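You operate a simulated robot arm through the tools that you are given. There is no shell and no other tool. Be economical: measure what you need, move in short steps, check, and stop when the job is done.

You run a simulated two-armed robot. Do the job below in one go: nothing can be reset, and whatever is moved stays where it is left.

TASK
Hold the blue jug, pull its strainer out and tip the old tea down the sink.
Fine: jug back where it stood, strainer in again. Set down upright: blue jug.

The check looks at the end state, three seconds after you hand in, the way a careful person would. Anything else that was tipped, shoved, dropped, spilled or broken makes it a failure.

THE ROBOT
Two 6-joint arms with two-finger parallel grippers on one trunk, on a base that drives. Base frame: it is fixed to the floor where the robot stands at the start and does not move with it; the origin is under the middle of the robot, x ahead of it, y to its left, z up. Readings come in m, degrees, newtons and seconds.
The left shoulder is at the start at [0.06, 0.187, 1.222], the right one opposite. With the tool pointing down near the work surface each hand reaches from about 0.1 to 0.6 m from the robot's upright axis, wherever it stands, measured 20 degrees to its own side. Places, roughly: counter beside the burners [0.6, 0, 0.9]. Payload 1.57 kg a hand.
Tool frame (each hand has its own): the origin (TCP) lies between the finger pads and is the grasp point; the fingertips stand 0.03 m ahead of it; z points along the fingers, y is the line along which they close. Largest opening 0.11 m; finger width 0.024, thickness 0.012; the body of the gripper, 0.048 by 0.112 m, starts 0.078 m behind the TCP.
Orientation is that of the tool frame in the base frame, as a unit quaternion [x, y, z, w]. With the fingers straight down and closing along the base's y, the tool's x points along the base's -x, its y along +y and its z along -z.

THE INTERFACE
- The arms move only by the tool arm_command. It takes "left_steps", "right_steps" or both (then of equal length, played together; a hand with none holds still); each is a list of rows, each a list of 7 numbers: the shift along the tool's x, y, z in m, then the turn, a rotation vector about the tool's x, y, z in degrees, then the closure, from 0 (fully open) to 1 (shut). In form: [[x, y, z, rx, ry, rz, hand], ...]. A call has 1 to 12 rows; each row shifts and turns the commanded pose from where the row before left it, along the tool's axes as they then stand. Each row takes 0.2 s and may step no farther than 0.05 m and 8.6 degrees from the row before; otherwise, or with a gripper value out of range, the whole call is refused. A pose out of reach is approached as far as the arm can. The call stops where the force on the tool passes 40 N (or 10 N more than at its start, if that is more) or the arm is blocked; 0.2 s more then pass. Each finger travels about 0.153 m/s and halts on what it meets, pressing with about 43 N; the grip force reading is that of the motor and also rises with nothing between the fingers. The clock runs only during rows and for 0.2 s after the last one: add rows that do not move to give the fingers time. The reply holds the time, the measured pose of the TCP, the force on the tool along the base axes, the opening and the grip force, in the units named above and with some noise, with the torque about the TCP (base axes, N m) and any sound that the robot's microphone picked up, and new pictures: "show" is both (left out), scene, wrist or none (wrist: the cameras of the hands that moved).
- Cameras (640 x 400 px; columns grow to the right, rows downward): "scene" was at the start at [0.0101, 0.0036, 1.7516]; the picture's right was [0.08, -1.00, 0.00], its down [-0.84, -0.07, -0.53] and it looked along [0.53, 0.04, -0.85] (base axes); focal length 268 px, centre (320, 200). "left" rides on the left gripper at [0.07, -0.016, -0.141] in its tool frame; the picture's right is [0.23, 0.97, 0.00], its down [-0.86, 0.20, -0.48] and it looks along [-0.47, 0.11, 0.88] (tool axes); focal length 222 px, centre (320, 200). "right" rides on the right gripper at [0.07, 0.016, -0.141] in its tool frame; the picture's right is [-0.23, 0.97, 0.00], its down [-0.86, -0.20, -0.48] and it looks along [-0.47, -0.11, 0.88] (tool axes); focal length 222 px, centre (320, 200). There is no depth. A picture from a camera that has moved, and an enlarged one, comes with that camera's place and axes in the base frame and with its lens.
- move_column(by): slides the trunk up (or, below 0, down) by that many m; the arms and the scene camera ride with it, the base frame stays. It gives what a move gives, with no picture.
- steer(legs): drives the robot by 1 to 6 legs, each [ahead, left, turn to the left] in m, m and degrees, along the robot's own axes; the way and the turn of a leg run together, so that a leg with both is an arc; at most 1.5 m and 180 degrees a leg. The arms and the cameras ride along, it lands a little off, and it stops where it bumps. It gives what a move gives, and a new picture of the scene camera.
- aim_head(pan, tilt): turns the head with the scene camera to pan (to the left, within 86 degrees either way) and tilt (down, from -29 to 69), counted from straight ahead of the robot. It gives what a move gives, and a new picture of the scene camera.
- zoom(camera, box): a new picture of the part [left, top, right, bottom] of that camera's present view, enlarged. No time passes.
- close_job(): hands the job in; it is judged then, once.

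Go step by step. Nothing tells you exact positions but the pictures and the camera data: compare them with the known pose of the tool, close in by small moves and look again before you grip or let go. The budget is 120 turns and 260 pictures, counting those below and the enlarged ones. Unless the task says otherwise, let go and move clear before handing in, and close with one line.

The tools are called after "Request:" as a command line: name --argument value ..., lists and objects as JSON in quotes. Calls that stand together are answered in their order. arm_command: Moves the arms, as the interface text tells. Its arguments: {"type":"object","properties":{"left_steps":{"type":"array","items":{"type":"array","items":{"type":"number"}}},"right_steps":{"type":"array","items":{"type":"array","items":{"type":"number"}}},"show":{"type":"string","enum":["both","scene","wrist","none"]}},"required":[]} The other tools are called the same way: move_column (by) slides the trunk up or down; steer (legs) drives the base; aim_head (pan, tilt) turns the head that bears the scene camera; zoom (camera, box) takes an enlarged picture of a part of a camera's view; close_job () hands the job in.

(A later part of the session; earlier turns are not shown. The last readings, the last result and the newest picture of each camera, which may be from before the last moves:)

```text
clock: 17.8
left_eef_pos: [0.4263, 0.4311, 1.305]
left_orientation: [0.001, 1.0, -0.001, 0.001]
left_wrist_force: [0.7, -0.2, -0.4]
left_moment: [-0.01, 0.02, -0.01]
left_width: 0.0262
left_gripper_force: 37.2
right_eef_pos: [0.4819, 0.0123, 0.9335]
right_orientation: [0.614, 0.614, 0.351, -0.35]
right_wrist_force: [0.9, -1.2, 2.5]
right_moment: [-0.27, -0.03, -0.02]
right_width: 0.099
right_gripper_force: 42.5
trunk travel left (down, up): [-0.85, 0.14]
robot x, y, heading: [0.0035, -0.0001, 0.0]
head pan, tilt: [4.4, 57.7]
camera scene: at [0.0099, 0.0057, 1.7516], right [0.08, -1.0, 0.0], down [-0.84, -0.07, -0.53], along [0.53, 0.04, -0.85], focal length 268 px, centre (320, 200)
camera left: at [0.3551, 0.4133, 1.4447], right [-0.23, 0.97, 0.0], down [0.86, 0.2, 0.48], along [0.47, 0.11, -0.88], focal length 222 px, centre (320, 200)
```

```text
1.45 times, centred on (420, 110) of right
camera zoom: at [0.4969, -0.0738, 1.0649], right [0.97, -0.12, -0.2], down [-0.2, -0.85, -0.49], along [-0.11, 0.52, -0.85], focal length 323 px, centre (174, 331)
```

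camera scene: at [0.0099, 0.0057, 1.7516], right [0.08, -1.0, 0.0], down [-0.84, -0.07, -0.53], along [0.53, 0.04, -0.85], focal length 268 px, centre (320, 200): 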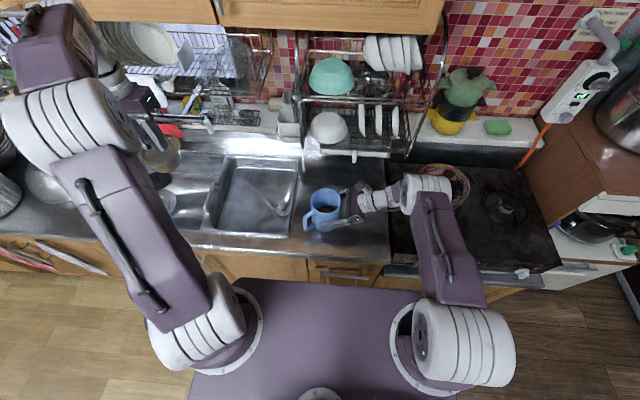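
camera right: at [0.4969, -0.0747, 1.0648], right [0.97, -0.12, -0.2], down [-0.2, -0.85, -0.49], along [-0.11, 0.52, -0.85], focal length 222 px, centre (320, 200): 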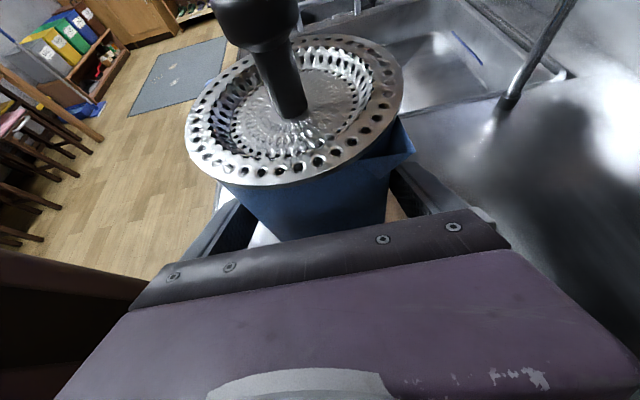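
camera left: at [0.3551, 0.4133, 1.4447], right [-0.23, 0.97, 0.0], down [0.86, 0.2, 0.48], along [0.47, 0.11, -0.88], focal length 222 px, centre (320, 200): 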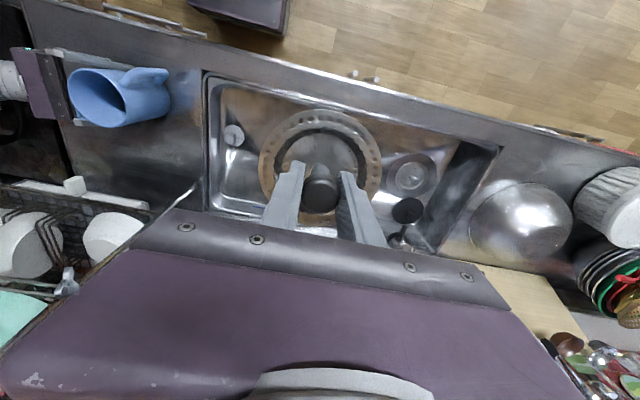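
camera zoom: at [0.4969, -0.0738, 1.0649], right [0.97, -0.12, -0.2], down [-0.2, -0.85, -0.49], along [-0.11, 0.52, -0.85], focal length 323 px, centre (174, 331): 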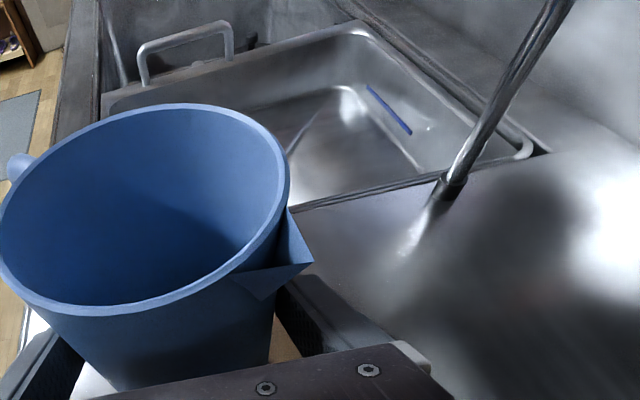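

The right compartment is a removable pan with a plug; the real sink with its open drain is to the left, roughly at (0.6, 0.78). So I will pour there. First I lift the jug gently to see that the grip holds.

Request:
arm_command --right_steps '[[0.0087, 0, -0.005, 0, 0, 0, 1], [0.0087, 0, -0.005, 0, 0, 0, 1], [0.0173, 0, -0.01, 0, 0, 0, 1], [0.0173, 0, -0.01, 0, 0, 0, 1], [0.0173, 0, -0.01, 0, 0, 0, 1], [0.0173, 0, -0.01, 0, 0, 0, 1], [0.0173, 0, -0.01, 0, 0, 0, 1]]'

Request:
zoom --camera "scene" --box '[260, 140, 420, 240]'

Request:
aim_head --pan 50 --tilt 45

```text
clock: 19.4
left_eef_pos: [0.4266, 0.4272, 1.304]
left_orientation: [0.0, 1.0, 0.0, 0.001]
left_wrist_force: [-0.1, 0.5, -0.3]
left_moment: [-0.03, 0.0, -0.04]
left_width: 0.0265
left_gripper_force: 37.6
right_eef_pos: [0.4826, 0.0116, 1.0524]
right_orientation: [0.613, 0.614, 0.351, -0.352]
right_wrist_force: [0.3, 0.4, -3.6]
right_moment: [-0.07, -0.02, -0.01]
right_width: 0.0991
right_gripper_force: 42.8
trunk travel left (down, up): [-0.85, 0.14]
robot x, y, heading: [-0.0007, -0.0027, -0.1]
head pan, tilt: [4.4, 57.7]
camera scene: at [0.0101, 0.0039, 1.7515], right [0.08, -1.0, 0.0], down [-0.84, -0.07, -0.53], along [0.53, 0.04, -0.85], focal length 268 px, centre (320, 200)
camera right: at [0.4985, -0.0746, 1.1852], right [0.97, -0.11, -0.2], down [-0.2, -0.85, -0.49], along [-0.11, 0.52, -0.85], focal length 222 px, centre (320, 200)
```

scene: 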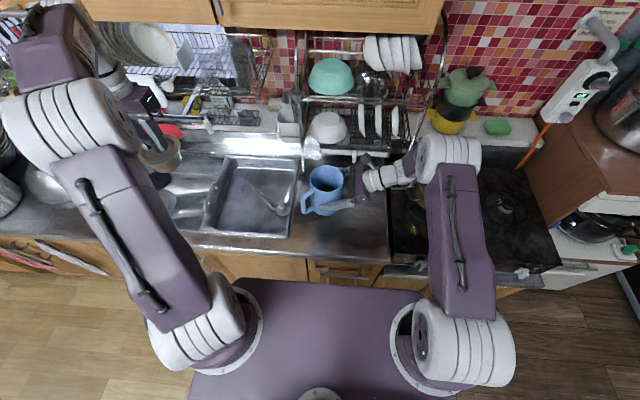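
right: 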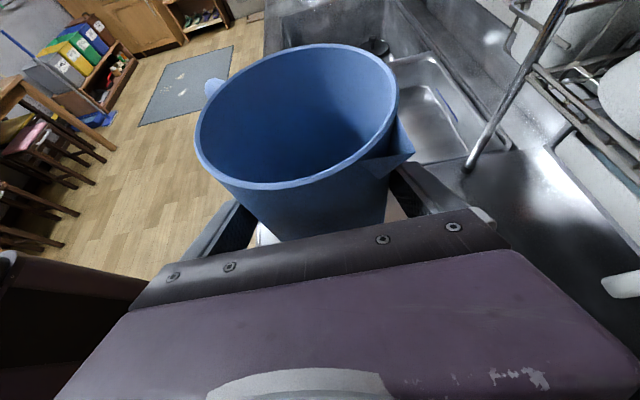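

```text
4.00 times, centred on (340, 190) of scene
camera zoom: at [0.0101, 0.0039, 1.7515], right [0.08, -1.0, 0.0], down [-0.84, -0.07, -0.53], along [0.53, 0.04, -0.85], focal length 1074 px, centre (240, 240)
```

zoom: 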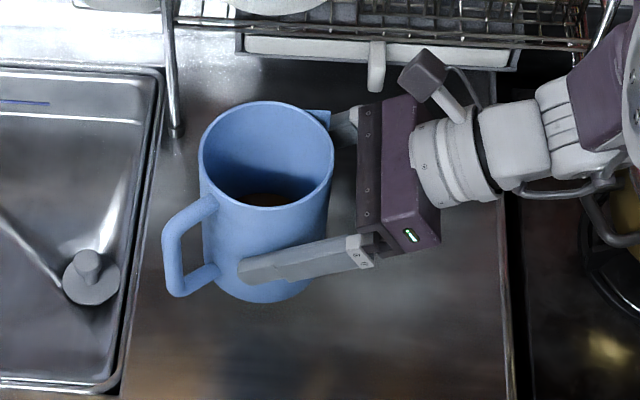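

```text
clock: 20.5
left_eef_pos: [0.4272, 0.4277, 1.304]
left_orientation: [0.0, 1.0, -0.001, 0.001]
left_wrist_force: [-0.5, 0.0, -0.5]
left_moment: [-0.01, -0.03, -0.02]
left_width: 0.0262
left_gripper_force: 37.7
right_eef_pos: [0.4831, 0.0121, 1.0524]
right_orientation: [0.614, 0.614, 0.351, -0.351]
right_wrist_force: [0.2, 0.4, -1.8]
right_moment: [-0.05, -0.02, -0.03]
right_width: 0.099
right_gripper_force: 42.8
trunk travel left (down, up): [-0.85, 0.14]
robot x, y, heading: [-0.001, -0.0009, 0.2]
head pan, tilt: [50.0, 45.0]
camera scene: at [-0.006, 0.0606, 1.7684], right [0.77, -0.64, 0.0], down [-0.46, -0.54, -0.71], along [0.45, 0.54, -0.71], focal length 268 px, centre (320, 200)
```

scene: 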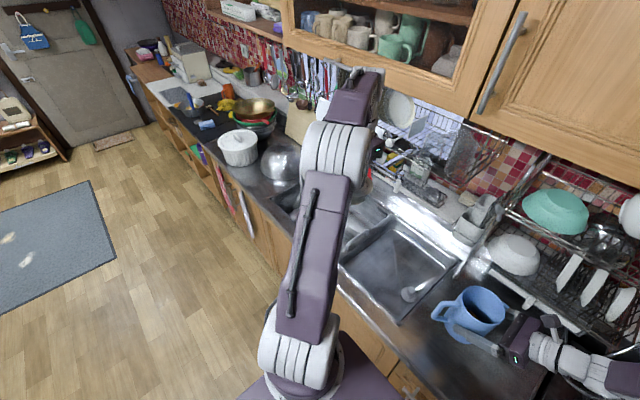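

The jug lifts firmly and is light; the floor to the left is clear. I'll draw the strainer hand back toward the robot, then drive left.

Request:
arm_command --left_steps '[[0.03, -0.02, 0.012, 0, 0, 0, 1], [0.03, -0.02, 0.012, 0, 0, 0, 1], [0.03, -0.02, 0.012, 0, 0, 0, 1], [0.02, -0.02, 0.012, 0, 0, 0, 1]]' --show "none"

Request:
steer --legs '[[0, 0.3, 0], [0, 0.28, 0]]'

```text
clock: 21.5
left_eef_pos: [0.3175, 0.3492, 1.2555]
left_orientation: [0.0, 1.0, 0.0, 0.0]
left_wrist_force: [0.0, 0.2, 0.1]
left_moment: [0.0, -0.04, -0.03]
left_width: 0.0263
left_gripper_force: 37.0
right_eef_pos: [0.4829, 0.0116, 1.0538]
right_orientation: [0.614, 0.615, 0.35, -0.351]
right_wrist_force: [-0.2, -0.7, -1.8]
right_moment: [-0.03, -0.07, -0.02]
right_width: 0.0991
right_gripper_force: 43.1
trunk travel left (down, up): [-0.85, 0.14]
robot x, y, heading: [0.0003, 0.0009, -0.1]
head pan, tilt: [50.0, 45.0]
```

```text
clock: 25.1
left_eef_pos: [0.3078, 0.9289, 1.2559]
left_orientation: [-0.007, 1.0, 0.0, 0.001]
left_wrist_force: [-0.3, -0.8, -0.1]
left_moment: [0.01, -0.03, 0.02]
left_width: 0.0264
left_gripper_force: 37.7
right_eef_pos: [0.4765, 0.5946, 1.0527]
right_orientation: [0.61, 0.618, 0.349, -0.354]
right_wrist_force: [0.6, 0.4, -3.1]
right_moment: [-0.04, -0.03, -0.01]
right_width: 0.099
right_gripper_force: 42.9
trunk travel left (down, up): [-0.85, 0.14]
robot x, y, heading: [-0.0068, 0.5734, 0.9]
head pan, tilt: [50.0, 45.0]
camera scene: at [-0.0128, 0.6358, 1.7685], right [0.78, -0.63, 0.0], down [-0.45, -0.55, -0.71], along [0.45, 0.55, -0.71], focal length 268 px, centre (320, 200)
```

scene: 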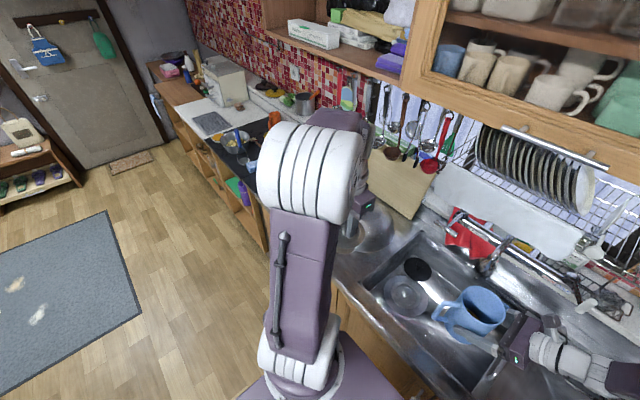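

Driven left; the jug now hovers near the open sink basin. I'll aim the head at the sink to plan the pour.

Request:
aim_head --pan 8 --tilt 57

Request:
zoom --camera "scene" --box '[200, 100, 440, 260]'

Request:
zoom --camera "right" --box '[200, 0, 640, 250]'

```text
clock: 26.2
left_eef_pos: [0.3074, 0.931, 1.2558]
left_orientation: [-0.006, 1.0, 0.0, -0.001]
left_wrist_force: [-0.1, 0.4, -0.9]
left_moment: [-0.01, 0.02, 0.02]
left_width: 0.0261
left_gripper_force: 37.5
right_eef_pos: [0.4774, 0.5947, 1.0527]
right_orientation: [0.61, 0.618, 0.348, -0.354]
right_wrist_force: [-0.4, -0.5, -3.5]
right_moment: [-0.03, -0.04, -0.02]
right_width: 0.0988
right_gripper_force: 42.8
trunk travel left (down, up): [-0.85, 0.14]
robot x, y, heading: [-0.0051, 0.5771, 0.8]
head pan, tilt: [8.0, 57.0]
camera scene: at [0.005, 0.5853, 1.7525], right [0.15, -0.99, 0.0], down [-0.83, -0.13, -0.54], along [0.54, 0.08, -0.84], focal length 268 px, centre (320, 200)
```

scene: 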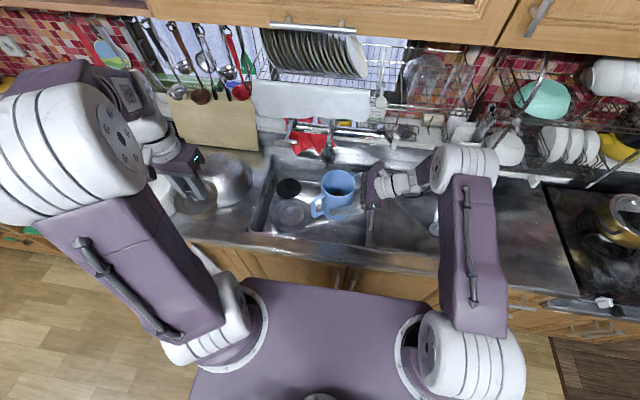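

```text
2.50 times, centred on (320, 180) of scene
camera zoom: at [0.005, 0.5853, 1.7525], right [0.15, -0.99, 0.0], down [-0.83, -0.13, -0.54], along [0.54, 0.08, -0.84], focal length 671 px, centre (320, 250)
```

zoom: 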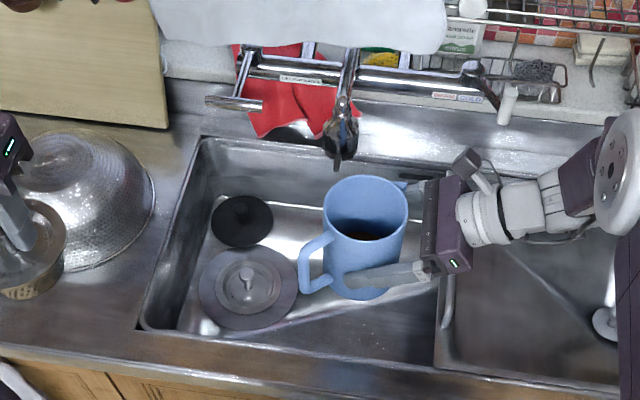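

```text
1.45 times, centred on (420, 125) of right
camera zoom: at [0.4942, 0.5094, 1.1849], right [0.98, -0.1, -0.2], down [-0.19, -0.85, -0.49], along [-0.12, 0.52, -0.85], focal length 323 px, centre (174, 309)
```

zoom: 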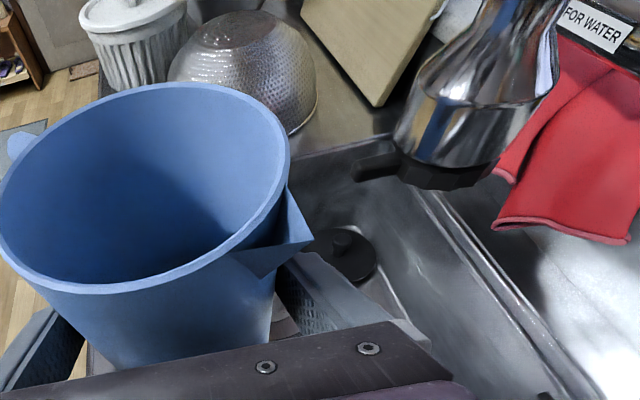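

The tap nozzle hangs at about (0.58, 0.65, 1.065), close to the jug. I'll pull the jug back 3 cm and move the robot farther left so the jug is past the tap, near the drain (0.59, 0.80).

Request:
arm_command --right_steps '[[0, -0.015, 0, 0, 0, 0, 1], [0, -0.015, 0, 0, 0, 0, 1]]' --show "none"

Request:
steer --legs '[[0, 0.24, 0]]'

Request:
zoom --camera "scene" --box '[230, 100, 470, 250]'

Request:
zoom --camera "right" --box '[200, 0, 640, 250]'

```text
clock: 26.8
left_eef_pos: [0.3072, 0.9306, 1.2557]
left_orientation: [-0.007, 1.0, 0.0, 0.0]
left_wrist_force: [0.9, 0.3, -0.1]
left_moment: [0.01, -0.02, 0.03]
left_width: 0.0262
left_gripper_force: 37.5
right_eef_pos: [0.4466, 0.5954, 1.0537]
right_orientation: [0.609, 0.618, 0.348, -0.354]
right_wrist_force: [-0.3, -0.2, -2.4]
right_moment: [-0.08, -0.03, 0.02]
right_width: 0.0993
right_gripper_force: 42.9
trunk travel left (down, up): [-0.85, 0.14]
robot x, y, heading: [-0.0043, 0.5765, 0.7]
head pan, tilt: [8.0, 57.0]
```

```text
clock: 28.6
left_eef_pos: [0.3012, 1.1641, 1.2572]
left_orientation: [-0.011, 1.0, 0.001, -0.001]
left_wrist_force: [-0.6, 0.0, -0.5]
left_moment: [0.02, 0.01, 0.02]
left_width: 0.0262
left_gripper_force: 36.9
right_eef_pos: [0.4434, 0.8305, 1.0537]
right_orientation: [0.608, 0.62, 0.348, -0.355]
right_wrist_force: [-0.4, 0.2, -3.7]
right_moment: [-0.01, -0.01, 0.0]
right_width: 0.0991
right_gripper_force: 42.9
trunk travel left (down, up): [-0.85, 0.14]
robot x, y, heading: [-0.0085, 0.8101, 1.1]
head pan, tilt: [8.0, 57.0]
camera scene: at [0.0009, 0.8162, 1.7525], right [0.16, -0.99, 0.0], down [-0.83, -0.13, -0.54], along [0.54, 0.09, -0.84], focal length 268 px, centre (320, 200)
```

scene: 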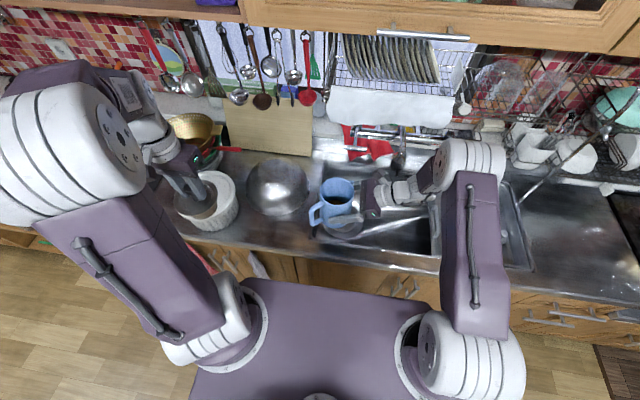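

```text
2.67 times, centred on (350, 175) of scene
camera zoom: at [0.0009, 0.8162, 1.7525], right [0.16, -0.99, 0.0], down [-0.83, -0.13, -0.54], along [0.54, 0.09, -0.84], focal length 716 px, centre (240, 267)
```

zoom: 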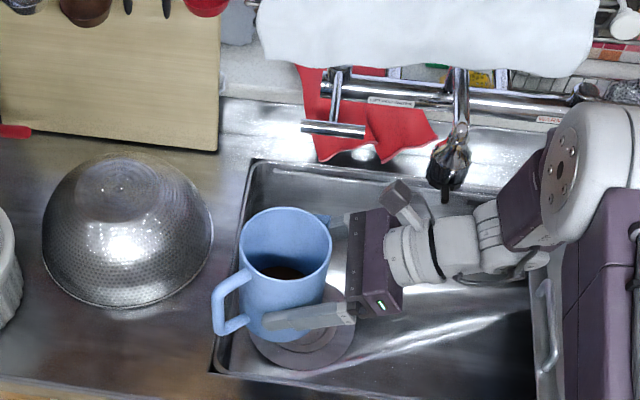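

```text
1.45 times, centred on (420, 125) of right
camera zoom: at [0.4604, 0.7437, 1.1853], right [0.98, -0.1, -0.2], down [-0.18, -0.85, -0.5], along [-0.12, 0.52, -0.85], focal length 323 px, centre (174, 309)
```

zoom: 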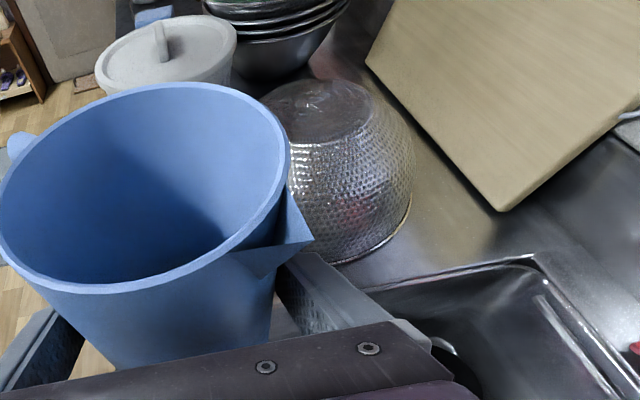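

The sink spans x 0.40–0.78, y 0.50–0.92 and the jug is above its left part. I'll shift slightly left and level the hand (a small 25° tip over the sink) before rolling.

Request:
arm_command --right_steps '[[0.008, 0.008, 0.013, 0, 0, 0, 1], [0.008, 0.008, 0.013, 0, 0, 0, 1], [0, 0, 0, 0, -6, 0, 1], [0, 0, 0, 0, -6, 0, 1], [0, 0, 0, 0, -6, 0, 1], [0, 0, 0, 0, -6, 0, 1]]'

Request:
zoom --camera "scene" --box '[230, 100, 470, 250]'

```text
clock: 30.0
left_eef_pos: [0.3001, 1.168, 1.2552]
left_orientation: [-0.011, 1.0, -0.001, 0.0]
left_wrist_force: [-0.4, 0.2, -0.4]
left_moment: [-0.02, -0.03, -0.01]
left_width: 0.0261
left_gripper_force: 37.5
right_eef_pos: [0.4575, 0.8635, 1.0539]
right_orientation: [0.667, 0.68, 0.213, -0.218]
right_wrist_force: [-0.1, -0.8, -3.0]
right_moment: [-0.05, -0.02, -0.01]
right_width: 0.0993
right_gripper_force: 42.8
trunk travel left (down, up): [-0.85, 0.14]
robot x, y, heading: [-0.0068, 0.809, 1.5]
head pan, tilt: [8.0, 57.0]
camera scene: at [0.0002, 0.8209, 1.7524], right [0.16, -0.99, 0.0], down [-0.83, -0.13, -0.54], along [0.54, 0.09, -0.84], focal length 268 px, centre (320, 200)
camera right: at [0.4741, 0.8384, 1.2092], right [0.98, -0.17, -0.13], down [-0.18, -0.98, -0.1], along [-0.11, 0.13, -0.99], focal length 222 px, centre (320, 200)
```

scene: 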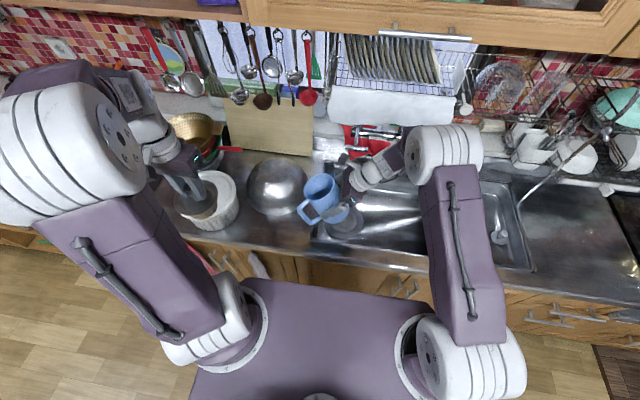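
right: 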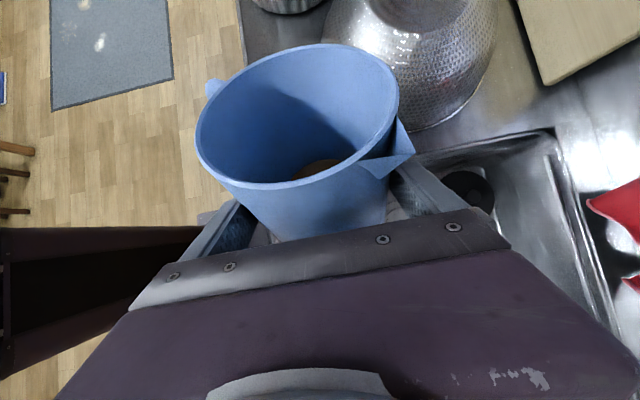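

```text
2.67 times, centred on (350, 175) of scene
camera zoom: at [0.0002, 0.8209, 1.7524], right [0.16, -0.99, 0.0], down [-0.83, -0.13, -0.54], along [0.54, 0.09, -0.84], focal length 716 px, centre (240, 267)
```

zoom: 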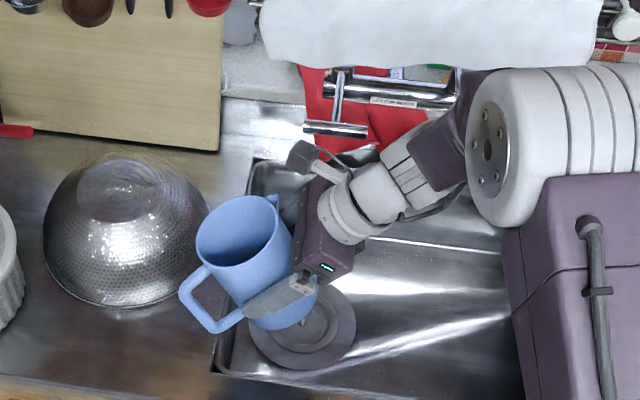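

I leveled the wrong way; turning back the other way until the hand is horizontal.

Request:
arm_command --right_steps '[[0, 0, 0, 0, 6.5, 0, 1], [0, 0, 0, 0, 6.5, 0, 1], [0, 0, 0, 0, 6.5, 0, 1], [0, 0, 0, 0, 6.5, 0, 1], [0, 0, 0, 0, 6.5, 0, 1], [0, 0, 0, 0, 6.5, 0, 1], [0, 0, 0, 0, 6, 0, 1]]'

Request:
zoom --camera "scene" --box '[230, 100, 470, 250]'

```text
clock: 31.6
left_eef_pos: [0.3003, 1.1672, 1.2542]
left_orientation: [-0.011, 1.0, 0.0, 0.0]
left_wrist_force: [-0.6, 0.6, 0.2]
left_moment: [0.0, 0.01, -0.02]
left_width: 0.026
left_gripper_force: 37.0
right_eef_pos: [0.4603, 0.8627, 1.054]
right_orientation: [0.533, 0.545, 0.452, -0.462]
right_wrist_force: [0.6, -1.0, -3.8]
right_moment: [-0.08, -0.05, 0.01]
right_width: 0.0993
right_gripper_force: 42.5
trunk travel left (down, up): [-0.85, 0.14]
robot x, y, heading: [-0.0087, 0.8117, 1.2]
head pan, tilt: [8.0, 57.0]
camera scene: at [0.0014, 0.8191, 1.7525], right [0.16, -0.99, 0.0], down [-0.83, -0.13, -0.54], along [0.54, 0.09, -0.84], focal length 268 px, centre (320, 200)
camera right: at [0.4768, 0.7355, 1.1462], right [0.97, -0.02, -0.22], down [-0.19, -0.62, -0.77], along [-0.12, 0.79, -0.6], focal length 222 px, centre (320, 200)
```

scene: 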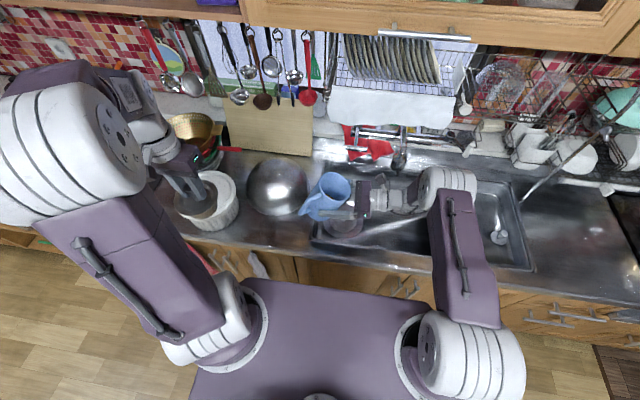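
right: 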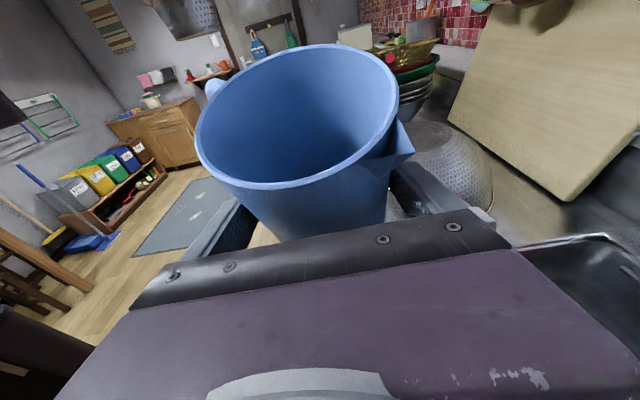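

```text
2.67 times, centred on (350, 175) of scene
camera zoom: at [0.0014, 0.8191, 1.7525], right [0.16, -0.99, 0.0], down [-0.83, -0.13, -0.54], along [0.54, 0.09, -0.84], focal length 716 px, centre (240, 267)
```

zoom: 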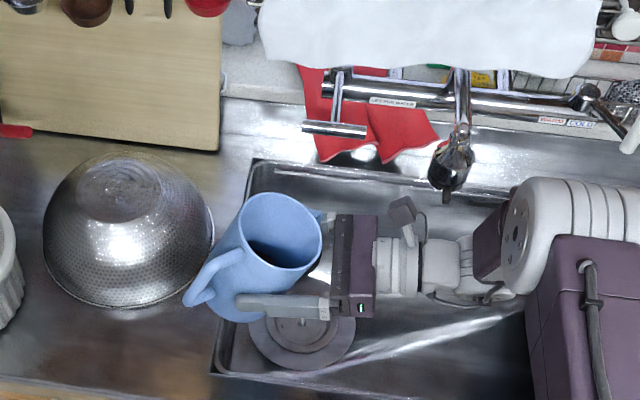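

The hand is nearly level and the jug tips over its spout side. Rolling now to pour, first 60°.

Request:
arm_command --right_steps '[[0, 0, 0, 0, 0, 7.5, 1], [0, 0, 0, 0, 0, 7.5, 1], [0, 0, 0, 0, 0, 7.5, 1], [0, 0, 0, 0, 0, 7.5, 1], [0, 0, 0, 0, 0, 7.5, 1], [0, 0, 0, 0, 0, 7.5, 1], [0, 0, 0, 0, 0, 7.5, 1], [0, 0, 0, 0, 0, 7.5, 1]]' --show "none"

Request:
zoom --camera "scene" --box '[230, 100, 470, 250]'

```text
clock: 33.4
left_eef_pos: [0.3008, 1.1672, 1.2556]
left_orientation: [-0.01, 1.0, 0.0, 0.0]
left_wrist_force: [0.2, 0.2, 0.0]
left_moment: [0.04, -0.02, 0.01]
left_width: 0.026
left_gripper_force: 37.4
right_eef_pos: [0.4583, 0.8625, 1.0549]
right_orientation: [0.735, 0.205, 0.161, -0.626]
right_wrist_force: [0.3, 0.0, -3.5]
right_moment: [-0.07, 0.01, 0.0]
right_width: 0.0992
right_gripper_force: 43.1
trunk travel left (down, up): [-0.85, 0.14]
robot x, y, heading: [-0.0092, 0.8103, 1.4]
head pan, tilt: [8.0, 57.0]
```

```text
2.67 times, centred on (350, 175) of scene
camera zoom: at [0.0009, 0.8195, 1.7525], right [0.16, -0.99, 0.0], down [-0.83, -0.13, -0.54], along [0.54, 0.09, -0.84], focal length 716 px, centre (240, 267)
```

zoom: 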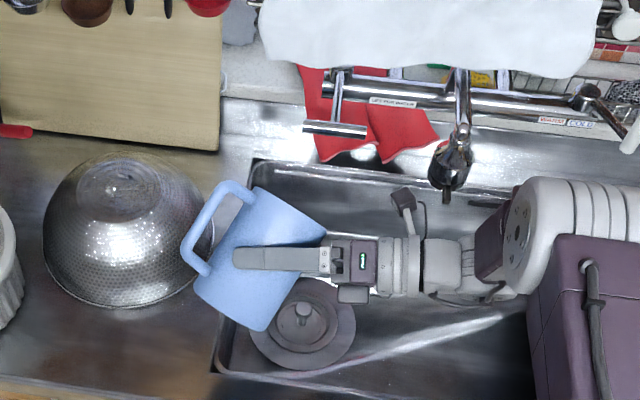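

The roll works and the opening now points back-right, over the sink. Rolling further to drain.

Request:
arm_command --right_steps '[[0, 0, 0, 0, 0, 7.5, 1], [0, 0, 0, 0, 0, 7.5, 1], [0, 0, 0, 0, 0, 7.5, 1], [0, 0, 0, 0, 0, 7.5, 1], [0, 0, 0, 0, 0, 7.5, 1], [0, 0, 0, 0, 0, 7.5, 1], [0, 0, 0, 0, 0, 0, 1]]'

Request:
zoom --camera "scene" --box '[230, 100, 470, 250]'

```text
clock: 35.0
left_eef_pos: [0.3009, 1.1671, 1.2547]
left_orientation: [-0.011, 1.0, 0.0, 0.0]
left_wrist_force: [0.3, 0.5, -1.0]
left_moment: [-0.01, 0.01, 0.02]
left_width: 0.026
left_gripper_force: 37.5
right_eef_pos: [0.4577, 0.8627, 1.0529]
right_orientation: [0.758, -0.092, -0.091, -0.64]
right_wrist_force: [-0.2, 0.3, -1.9]
right_moment: [-0.02, -0.01, 0.04]
right_width: 0.0991
right_gripper_force: 43.2
trunk travel left (down, up): [-0.85, 0.14]
robot x, y, heading: [-0.0135, 0.8122, 1.1]
head pan, tilt: [8.0, 57.0]
camera scene: at [0.0007, 0.8195, 1.7525], right [0.16, -0.99, 0.0], down [-0.83, -0.13, -0.54], along [0.54, 0.09, -0.84], focal length 268 px, centre (320, 200)
camera right: at [0.5229, 0.7191, 1.0438], right [-0.47, -0.16, -0.87], down [-0.76, -0.42, 0.49], along [-0.44, 0.89, 0.08], focal length 222 px, centre (320, 200)
```

scene: 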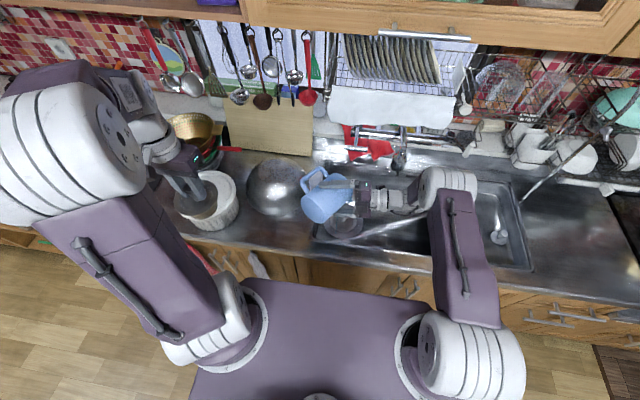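
right: 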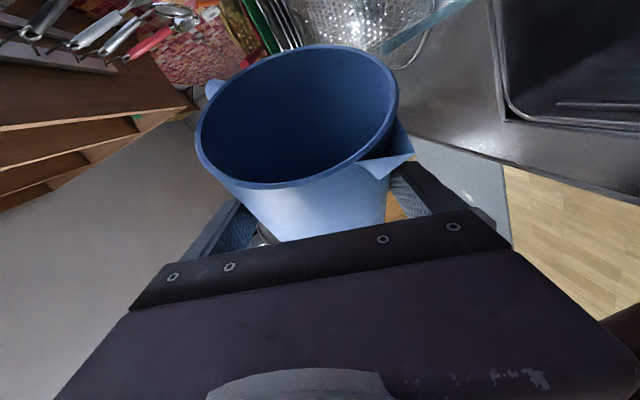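

```text
2.67 times, centred on (350, 175) of scene
camera zoom: at [0.0007, 0.8195, 1.7525], right [0.16, -0.99, 0.0], down [-0.83, -0.13, -0.54], along [0.54, 0.09, -0.84], focal length 716 px, centre (240, 267)
```

zoom: 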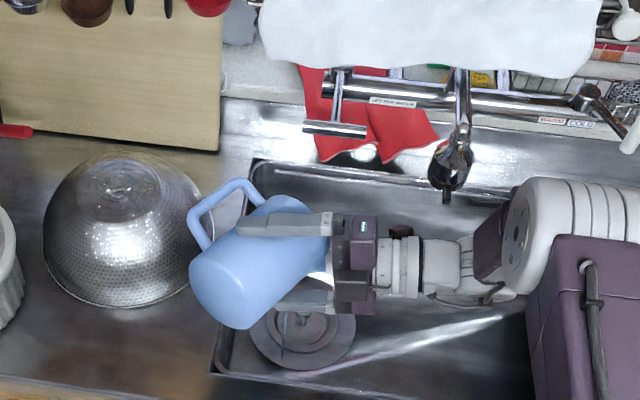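

The weight dropped, so tea has poured. Rolling 30° more and holding to drain.

Request:
arm_command --right_steps '[[0, 0, 0, 0, 0, 7.5, 1], [0, 0, 0, 0, 0, 7.5, 1], [0, 0, 0, 0, 0, 7.5, 1], [0, 0, 0, 0, 0, 7.5, 1], [0, 0, 0, 0, 0, 0, 1], [0, 0, 0, 0, 0, 0, 1], [0, 0, 0, 0, 0, 0, 1], [0, 0, 0, 0, 0, 0, 1], [0, 0, 0, 0, 0, 0, 1], [0, 0, 0, 0, 0, 0, 1], [0, 0, 0, 0, 0, 0, 1], [0, 0, 0, 0, 0, 0, 1]]'

Request:
zoom --camera "scene" --box '[230, 100, 470, 250]'

```text
clock: 37.6
left_eef_pos: [0.3002, 1.1672, 1.2561]
left_orientation: [-0.011, 1.0, 0.0, 0.0]
left_wrist_force: [-0.8, -0.9, -0.1]
left_moment: [0.04, -0.01, -0.03]
left_width: 0.026
left_gripper_force: 37.1
right_eef_pos: [0.4573, 0.8626, 1.0545]
right_orientation: [0.708, -0.285, -0.253, -0.595]
right_wrist_force: [0.0, 0.0, -1.4]
right_moment: [-0.03, 0.02, 0.0]
right_width: 0.0988
right_gripper_force: 43.0
trunk travel left (down, up): [-0.85, 0.14]
robot x, y, heading: [-0.0072, 0.8132, 1.1]
head pan, tilt: [8.0, 57.0]
camera scene: at [0.0007, 0.8195, 1.7525], right [0.16, -0.99, 0.0], down [-0.83, -0.13, -0.54], along [0.54, 0.09, -0.84], focal length 268 px, centre (320, 200)
camera right: at [0.4977, 0.714, 1.0178], right [-0.85, -0.1, -0.52], down [-0.46, -0.36, 0.81], along [-0.27, 0.93, 0.26], focal length 222 px, centre (320, 200)
```

scene: 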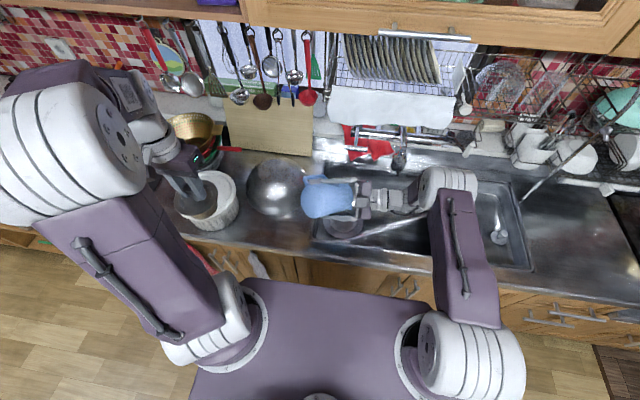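
right: 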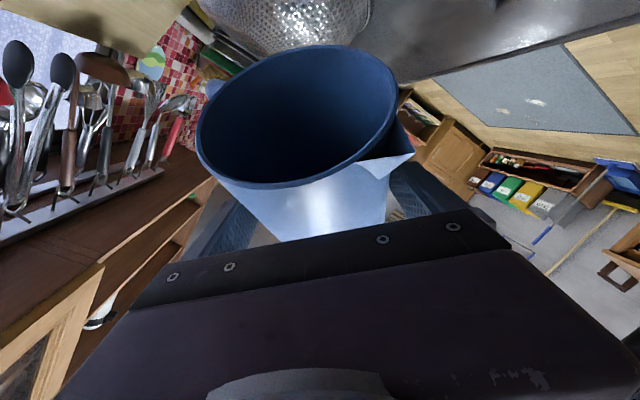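

```text
2.67 times, centred on (350, 175) of scene
camera zoom: at [0.0007, 0.8195, 1.7525], right [0.16, -0.99, 0.0], down [-0.83, -0.13, -0.54], along [0.54, 0.09, -0.84], focal length 716 px, centre (240, 267)
```

zoom: 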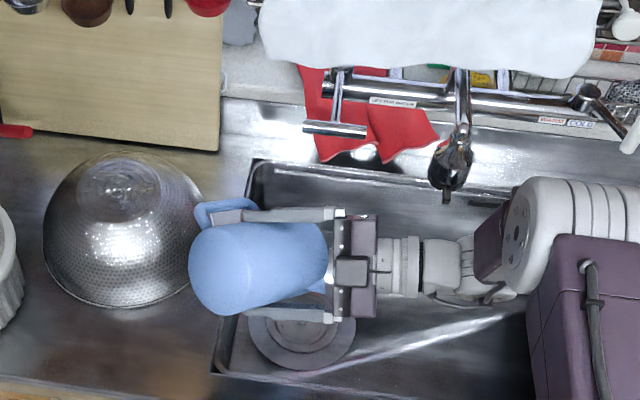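

Nearly empty; a bit more roll and another hold to drain the rest.

Request:
arm_command --right_steps '[[0, 0, 0, 0, 0, 7.5, 1], [0, 0, 0, 0, 0, 7.5, 1], [0, 0, 0, 0, 0, 7.5, 1], [0, 0, 0, 0, 0, 0, 1], [0, 0, 0, 0, 0, 0, 1], [0, 0, 0, 0, 0, 0, 1], [0, 0, 0, 0, 0, 0, 1], [0, 0, 0, 0, 0, 0, 1], [0, 0, 0, 0, 0, 0, 1], [0, 0, 0, 0, 0, 0, 1]]' --show "none"

Request:
arm_command --right_steps '[[0, 0, 0, 0, 0, -7.5, 1], [0, 0, 0, 0, 0, -7.5, 1], [0, 0, 0, 0, 0, -7.5, 1], [0, 0, 0, 0, 0, -7.5, 1], [0, 0, 0, 0, 0, -7.5, 1], [0, 0, 0, 0, 0, -7.5, 1], [0, 0, 0, 0, 0, -7.5, 1], [0, 0, 0, 0, 0, -7.5, 1], [0, 0, 0, 0, 0, -7.5, 1], [0, 0, 0, 0, 0, -7.5, 1], [0, 0, 0, 0, 0, -7.5, 1]]' --show "none"

Request:
arm_command --right_steps '[[0, 0, 0, 0, 0, -7.5, 1], [0, 0, 0, 0, 0, -7.5, 1], [0, 0, 0, 0, 0, -7.5, 1], [0, 0, 0, 0, 0, -7.5, 1], [0, 0, 0, 0, 0, -7.5, 1], [0, 0, 0, 0, 0, -7.5, 1], [0, 0, 0, 0, 0, -7.5, 1], [0, 0, 0, 0, 0, -7.5, 1], [0, 0, 0, 0, 0, -7.5, 1], [0, 0, 0, 0, 0, -7.5, 1]]' --show "none"

Request:
arm_command --right_steps '[[0, 0, 0, 0, -7, 0, 1], [0, 0, 0, 0, -7, 0, 1], [0, 0, 0, 0, -7, 0, 1]]'

Request:
zoom --camera "scene" --box '[230, 100, 470, 250]'

```text
clock: 39.8
left_eef_pos: [0.3011, 1.1667, 1.256]
left_orientation: [-0.01, 1.0, 0.0, 0.0]
left_wrist_force: [-0.1, 0.0, -1.7]
left_moment: [0.02, -0.01, 0.01]
left_width: 0.026
left_gripper_force: 37.7
right_eef_pos: [0.4348, 0.8626, 1.0536]
right_orientation: [0.639, -0.418, -0.362, -0.535]
right_wrist_force: [0.7, -0.6, -1.7]
right_moment: [-0.05, -0.02, 0.01]
right_width: 0.0988
right_gripper_force: 42.6
right hand out of reach, approached as far as the arm can: row 3
trunk travel left (down, up): [-0.85, 0.14]
robot x, y, heading: [-0.0084, 0.8086, 1.3]
head pan, tilt: [8.0, 57.0]
```

```text
clock: 42.2
left_eef_pos: [0.2997, 1.1666, 1.2552]
left_orientation: [-0.01, 1.0, 0.0, 0.0]
left_wrist_force: [-0.2, -1.1, -0.9]
left_moment: [0.01, -0.02, 0.01]
left_width: 0.0257
left_gripper_force: 37.0
right_eef_pos: [0.4342, 0.8625, 1.0536]
right_orientation: [0.756, 0.108, 0.079, -0.641]
right_wrist_force: [0.0, 0.7, -1.9]
right_moment: [-0.05, 0.02, -0.02]
right_width: 0.0987
right_gripper_force: 42.6
trunk travel left (down, up): [-0.85, 0.14]
robot x, y, heading: [-0.0102, 0.8134, 1.4]
head pan, tilt: [8.0, 57.0]
```

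```text
clock: 44.4
left_eef_pos: [0.3012, 1.1662, 1.2568]
left_orientation: [-0.011, 1.0, 0.0, 0.0]
left_wrist_force: [0.4, 0.0, -0.9]
left_moment: [0.0, 0.0, -0.02]
left_width: 0.0261
left_gripper_force: 37.0
right_eef_pos: [0.4353, 0.8623, 1.0539]
right_orientation: [0.534, 0.546, 0.453, -0.461]
right_wrist_force: [-0.1, 0.2, -2.2]
right_moment: [-0.02, -0.01, -0.01]
right_width: 0.0989
right_gripper_force: 43.0
trunk travel left (down, up): [-0.85, 0.14]
robot x, y, heading: [-0.0085, 0.8121, 1.1]
head pan, tilt: [8.0, 57.0]
```

```text
clock: 45.2
left_eef_pos: [0.3008, 1.1678, 1.2559]
left_orientation: [-0.011, 1.0, 0.0, 0.0]
left_wrist_force: [0.3, 1.4, -0.7]
left_moment: [0.02, 0.0, 0.02]
left_width: 0.026
left_gripper_force: 37.2
right_eef_pos: [0.4339, 0.8633, 1.0539]
right_orientation: [0.608, 0.621, 0.346, -0.354]
right_wrist_force: [-0.5, 0.7, -1.1]
right_moment: [-0.03, -0.03, -0.02]
right_width: 0.0987
right_gripper_force: 42.1
trunk travel left (down, up): [-0.85, 0.14]
robot x, y, heading: [-0.0114, 0.8131, 1.2]
head pan, tilt: [8.0, 57.0]
camera scene: at [0.0002, 0.8202, 1.7524], right [0.16, -0.99, 0.0], down [-0.83, -0.13, -0.54], along [0.54, 0.09, -0.84], focal length 268 px, centre (320, 200)
camera right: at [0.4515, 0.777, 1.1858], right [0.98, -0.1, -0.2], down [-0.18, -0.85, -0.49], along [-0.12, 0.52, -0.85], focal length 222 px, centre (320, 200)
```

scene: 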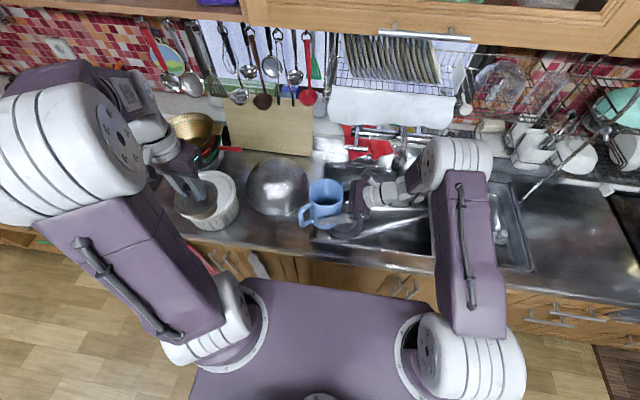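
right: 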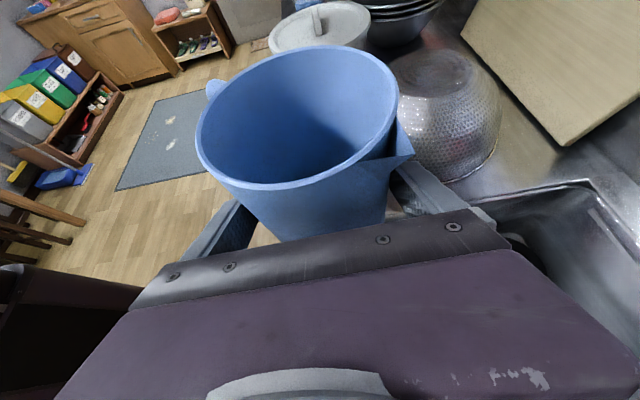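

```text
2.67 times, centred on (350, 175) of scene
camera zoom: at [0.0002, 0.8202, 1.7524], right [0.16, -0.99, 0.0], down [-0.83, -0.13, -0.54], along [0.54, 0.09, -0.84], focal length 716 px, centre (240, 267)
```

zoom: 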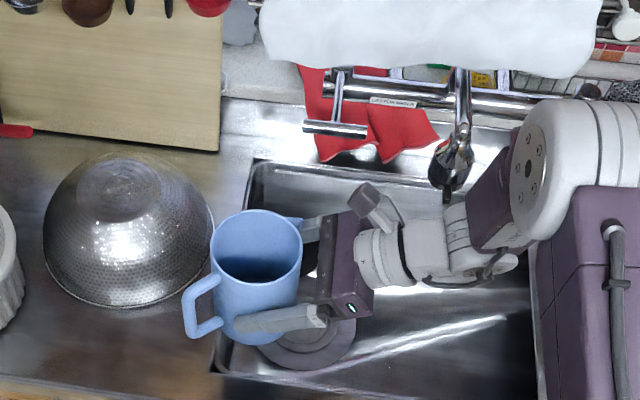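

The jug is upright and empty. Driving back right to where the robot started, correcting the small heading drift.

Request:
steer --legs '[[0, -0.4, -0.6], [0, -0.41, -0.6]]'

Request:
aim_head --pan 4.4 --tilt 57.7

Request:
zoom --camera "scene" --box '[190, 140, 400, 270]'

```text
clock: 49.8
left_eef_pos: [0.3129, 0.3395, 1.2549]
left_orientation: [0.012, 1.0, -0.001, 0.0]
left_wrist_force: [1.7, 0.2, -1.0]
left_moment: [0.0, 0.02, -0.01]
left_width: 0.0256
left_gripper_force: 36.6
right_eef_pos: [0.4339, 0.031, 1.0525]
right_orientation: [0.621, 0.608, 0.354, -0.347]
right_wrist_force: [0.0, 0.5, -3.1]
right_moment: [-0.05, 0.01, 0.0]
right_width: 0.099
right_gripper_force: 43.0
trunk travel left (down, up): [-0.85, 0.14]
robot x, y, heading: [-0.0133, -0.0011, -1.3]
head pan, tilt: [8.0, 57.0]
camera scene: at [-0.001, 0.0067, 1.7525], right [0.12, -0.99, 0.0], down [-0.83, -0.1, -0.54], along [0.54, 0.06, -0.84], focal length 268 px, centre (320, 200)
```

scene: 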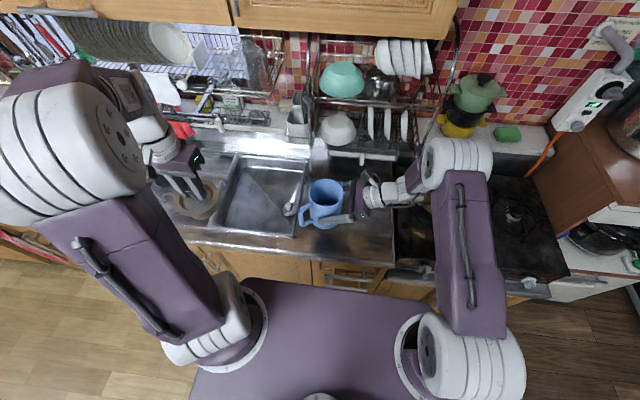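

```text
clock: 50.5
left_eef_pos: [0.3136, 0.3394, 1.2562]
left_orientation: [0.011, 1.0, 0.001, 0.0]
left_wrist_force: [-0.3, 0.2, -0.9]
left_moment: [-0.01, -0.01, -0.04]
left_width: 0.0258
left_gripper_force: 37.1
right_eef_pos: [0.4344, 0.0304, 1.0538]
right_orientation: [0.621, 0.607, 0.355, -0.347]
right_wrist_force: [-0.3, 0.2, -2.1]
right_moment: [-0.07, -0.03, 0.01]
right_width: 0.0992
right_gripper_force: 42.6
trunk travel left (down, up): [-0.85, 0.14]
robot x, y, heading: [-0.0158, -0.0039, -1.4]
head pan, tilt: [4.4, 57.7]
camera scene: at [-0.0014, 0.0007, 1.7516], right [0.05, -1.0, 0.0], down [-0.84, -0.05, -0.53], along [0.53, 0.03, -0.85], focal length 268 px, centre (320, 200)
```

scene: 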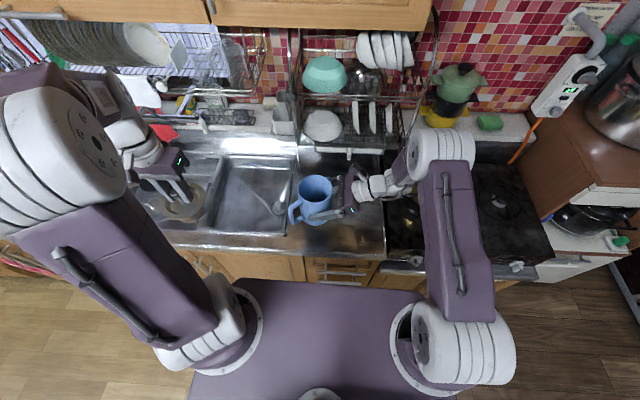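

```text
3.05 times, centred on (295, 205) of scene
camera zoom: at [-0.0014, 0.0007, 1.7516], right [0.05, -1.0, 0.0], down [-0.84, -0.05, -0.53], along [0.53, 0.03, -0.85], focal length 818 px, centre (396, 185)
```

zoom: 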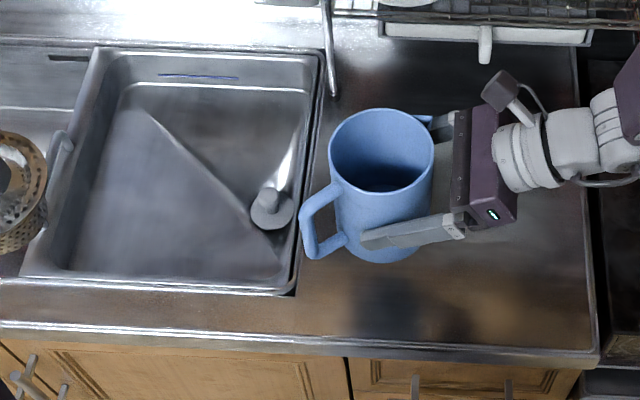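

The jug is above its spot, offset by (0.047, −0.019) with a 1.4° yaw. Correcting these, then lowering to just above the counter.

Request:
arm_command --right_steps '[[-0.005, 0.0235, -0.008, 1.2, 0, -0.7, 1], [-0.0045, 0.0235, -0.0085, 0, 0, 0, 1], [-0.0208, 0, 0.012, 0, 0, 0, 1], [-0.0208, 0, 0.012, 0, 0, 0, 1], [-0.0208, 0, 0.012, 0, 0, 0, 1], [-0.0208, 0, 0.012, 0, 0, 0, 1], [-0.01, 0, 0.0058, 0, 0, 0, 1], [0, 0, 0, 0, 0, 0, 1]]'

Request:
zoom --camera "scene" --box '[190, 140, 400, 270]'

```text
clock: 52.2
left_eef_pos: [0.3134, 0.3393, 1.2553]
left_orientation: [0.012, 1.0, 0.0, 0.0]
left_wrist_force: [0.4, 0.0, -0.1]
left_moment: [-0.01, 0.01, -0.02]
left_width: 0.0257
left_gripper_force: 36.9
right_eef_pos: [0.4816, 0.0078, 0.9457]
right_orientation: [0.613, 0.614, 0.351, -0.351]
right_wrist_force: [0.3, 0.3, -1.9]
right_moment: [-0.05, -0.04, -0.02]
right_width: 0.099
right_gripper_force: 43.2
trunk travel left (down, up): [-0.85, 0.14]
robot x, y, heading: [-0.0099, -0.0056, -1.2]
head pan, tilt: [4.4, 57.7]
camera scene: at [-0.0014, 0.0004, 1.7516], right [0.05, -1.0, 0.0], down [-0.84, -0.05, -0.53], along [0.53, 0.03, -0.85], focal length 268 px, centre (320, 200)
camera right: at [0.497, -0.0774, 1.0782], right [0.97, -0.11, -0.2], down [-0.2, -0.85, -0.49], along [-0.11, 0.52, -0.85], focal length 222 px, centre (320, 200)
```

scene: 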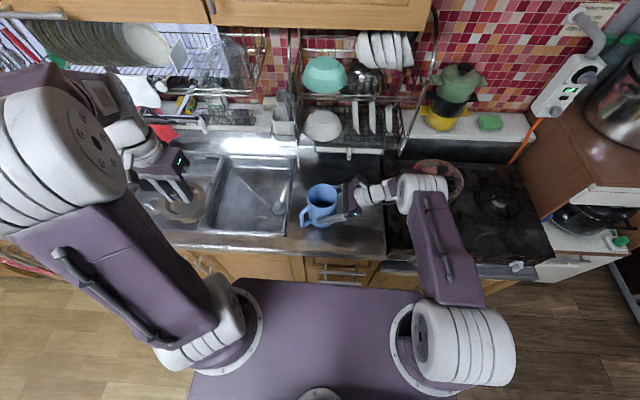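
right: 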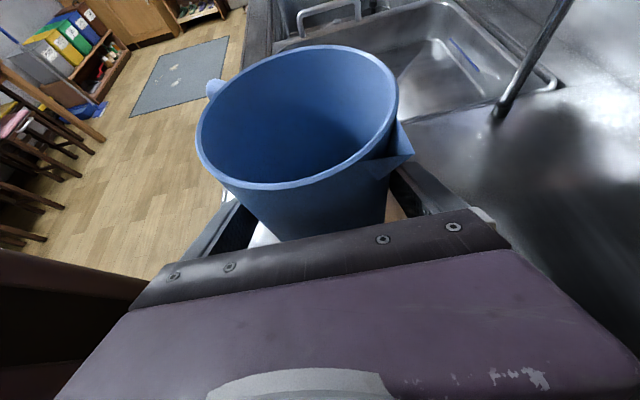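

```text
3.05 times, centred on (295, 205) of scene
camera zoom: at [-0.0014, 0.0004, 1.7516], right [0.05, -1.0, 0.0], down [-0.84, -0.05, -0.53], along [0.53, 0.03, -0.85], focal length 818 px, centre (396, 185)
```

zoom: 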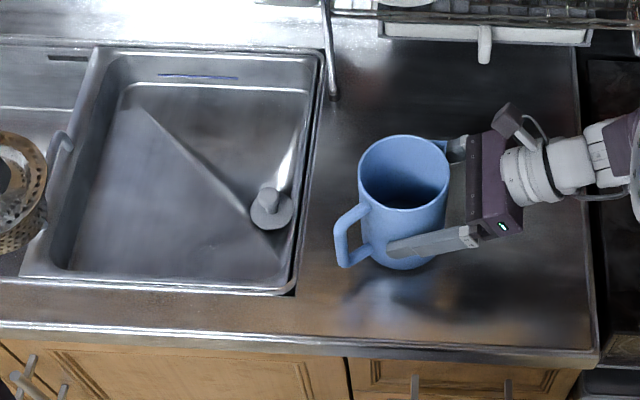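

12 mm to go; a 4 mm shift left and then a slow descent until contact.

Request:
arm_command --right_steps '[[0.002, 0, 0.0035, 0, 0, 0, 1], [-0.0043, 0, 0.0025, 0, 0, 0, 1], [-0.0026, 0, 0.0015, 0, 0, 0, 1], [-0.0017, 0, 0.001, 0, 0, 0, 1], [-0.0013, 0, 0.0008, 0, 0, 0, 1], [0, 0, 0, 0, 0, 0, 1]]' --show "none"

```text
clock: 53.6
left_eef_pos: [0.3145, 0.3398, 1.2562]
left_orientation: [0.012, 1.0, 0.0, 0.0]
left_wrist_force: [-0.2, 0.1, -0.5]
left_moment: [-0.03, 0.05, -0.04]
left_width: 0.0257
left_gripper_force: 37.1
right_eef_pos: [0.4826, 0.0121, 0.9346]
right_orientation: [0.613, 0.615, 0.35, -0.352]
right_wrist_force: [-0.2, -0.2, -0.8]
right_moment: [-0.03, -0.07, -0.02]
right_width: 0.0988
right_gripper_force: 43.0
trunk travel left (down, up): [-0.85, 0.14]
robot x, y, heading: [-0.0156, -0.0063, -1.2]
head pan, tilt: [4.4, 57.7]
```

Request:
arm_command --right_steps '[[-0.001, 0, 0.0006, 0, 0, 0, 1], [-0.001, 0, 0.0006, 0, 0, 0, 1], [0, 0, 0, 0, 0, 0, 1]]' --show "none"

```text
clock: 54.5
left_eef_pos: [0.3128, 0.3381, 1.2565]
left_orientation: [0.012, 1.0, -0.001, 0.001]
left_wrist_force: [0.6, 0.2, -0.4]
left_moment: [0.03, -0.02, 0.0]
left_width: 0.0259
left_gripper_force: 37.2
right_eef_pos: [0.4831, 0.0137, 0.9342]
right_orientation: [0.612, 0.615, 0.352, -0.352]
right_wrist_force: [4.4, -0.5, 11.8]
right_moment: [-0.23, 0.04, 0.08]
right_width: 0.0991
right_gripper_force: 42.7
trunk travel left (down, up): [-0.85, 0.14]
robot x, y, heading: [-0.0118, -0.0027, -1.3]
head pan, tilt: [4.4, 57.7]
```

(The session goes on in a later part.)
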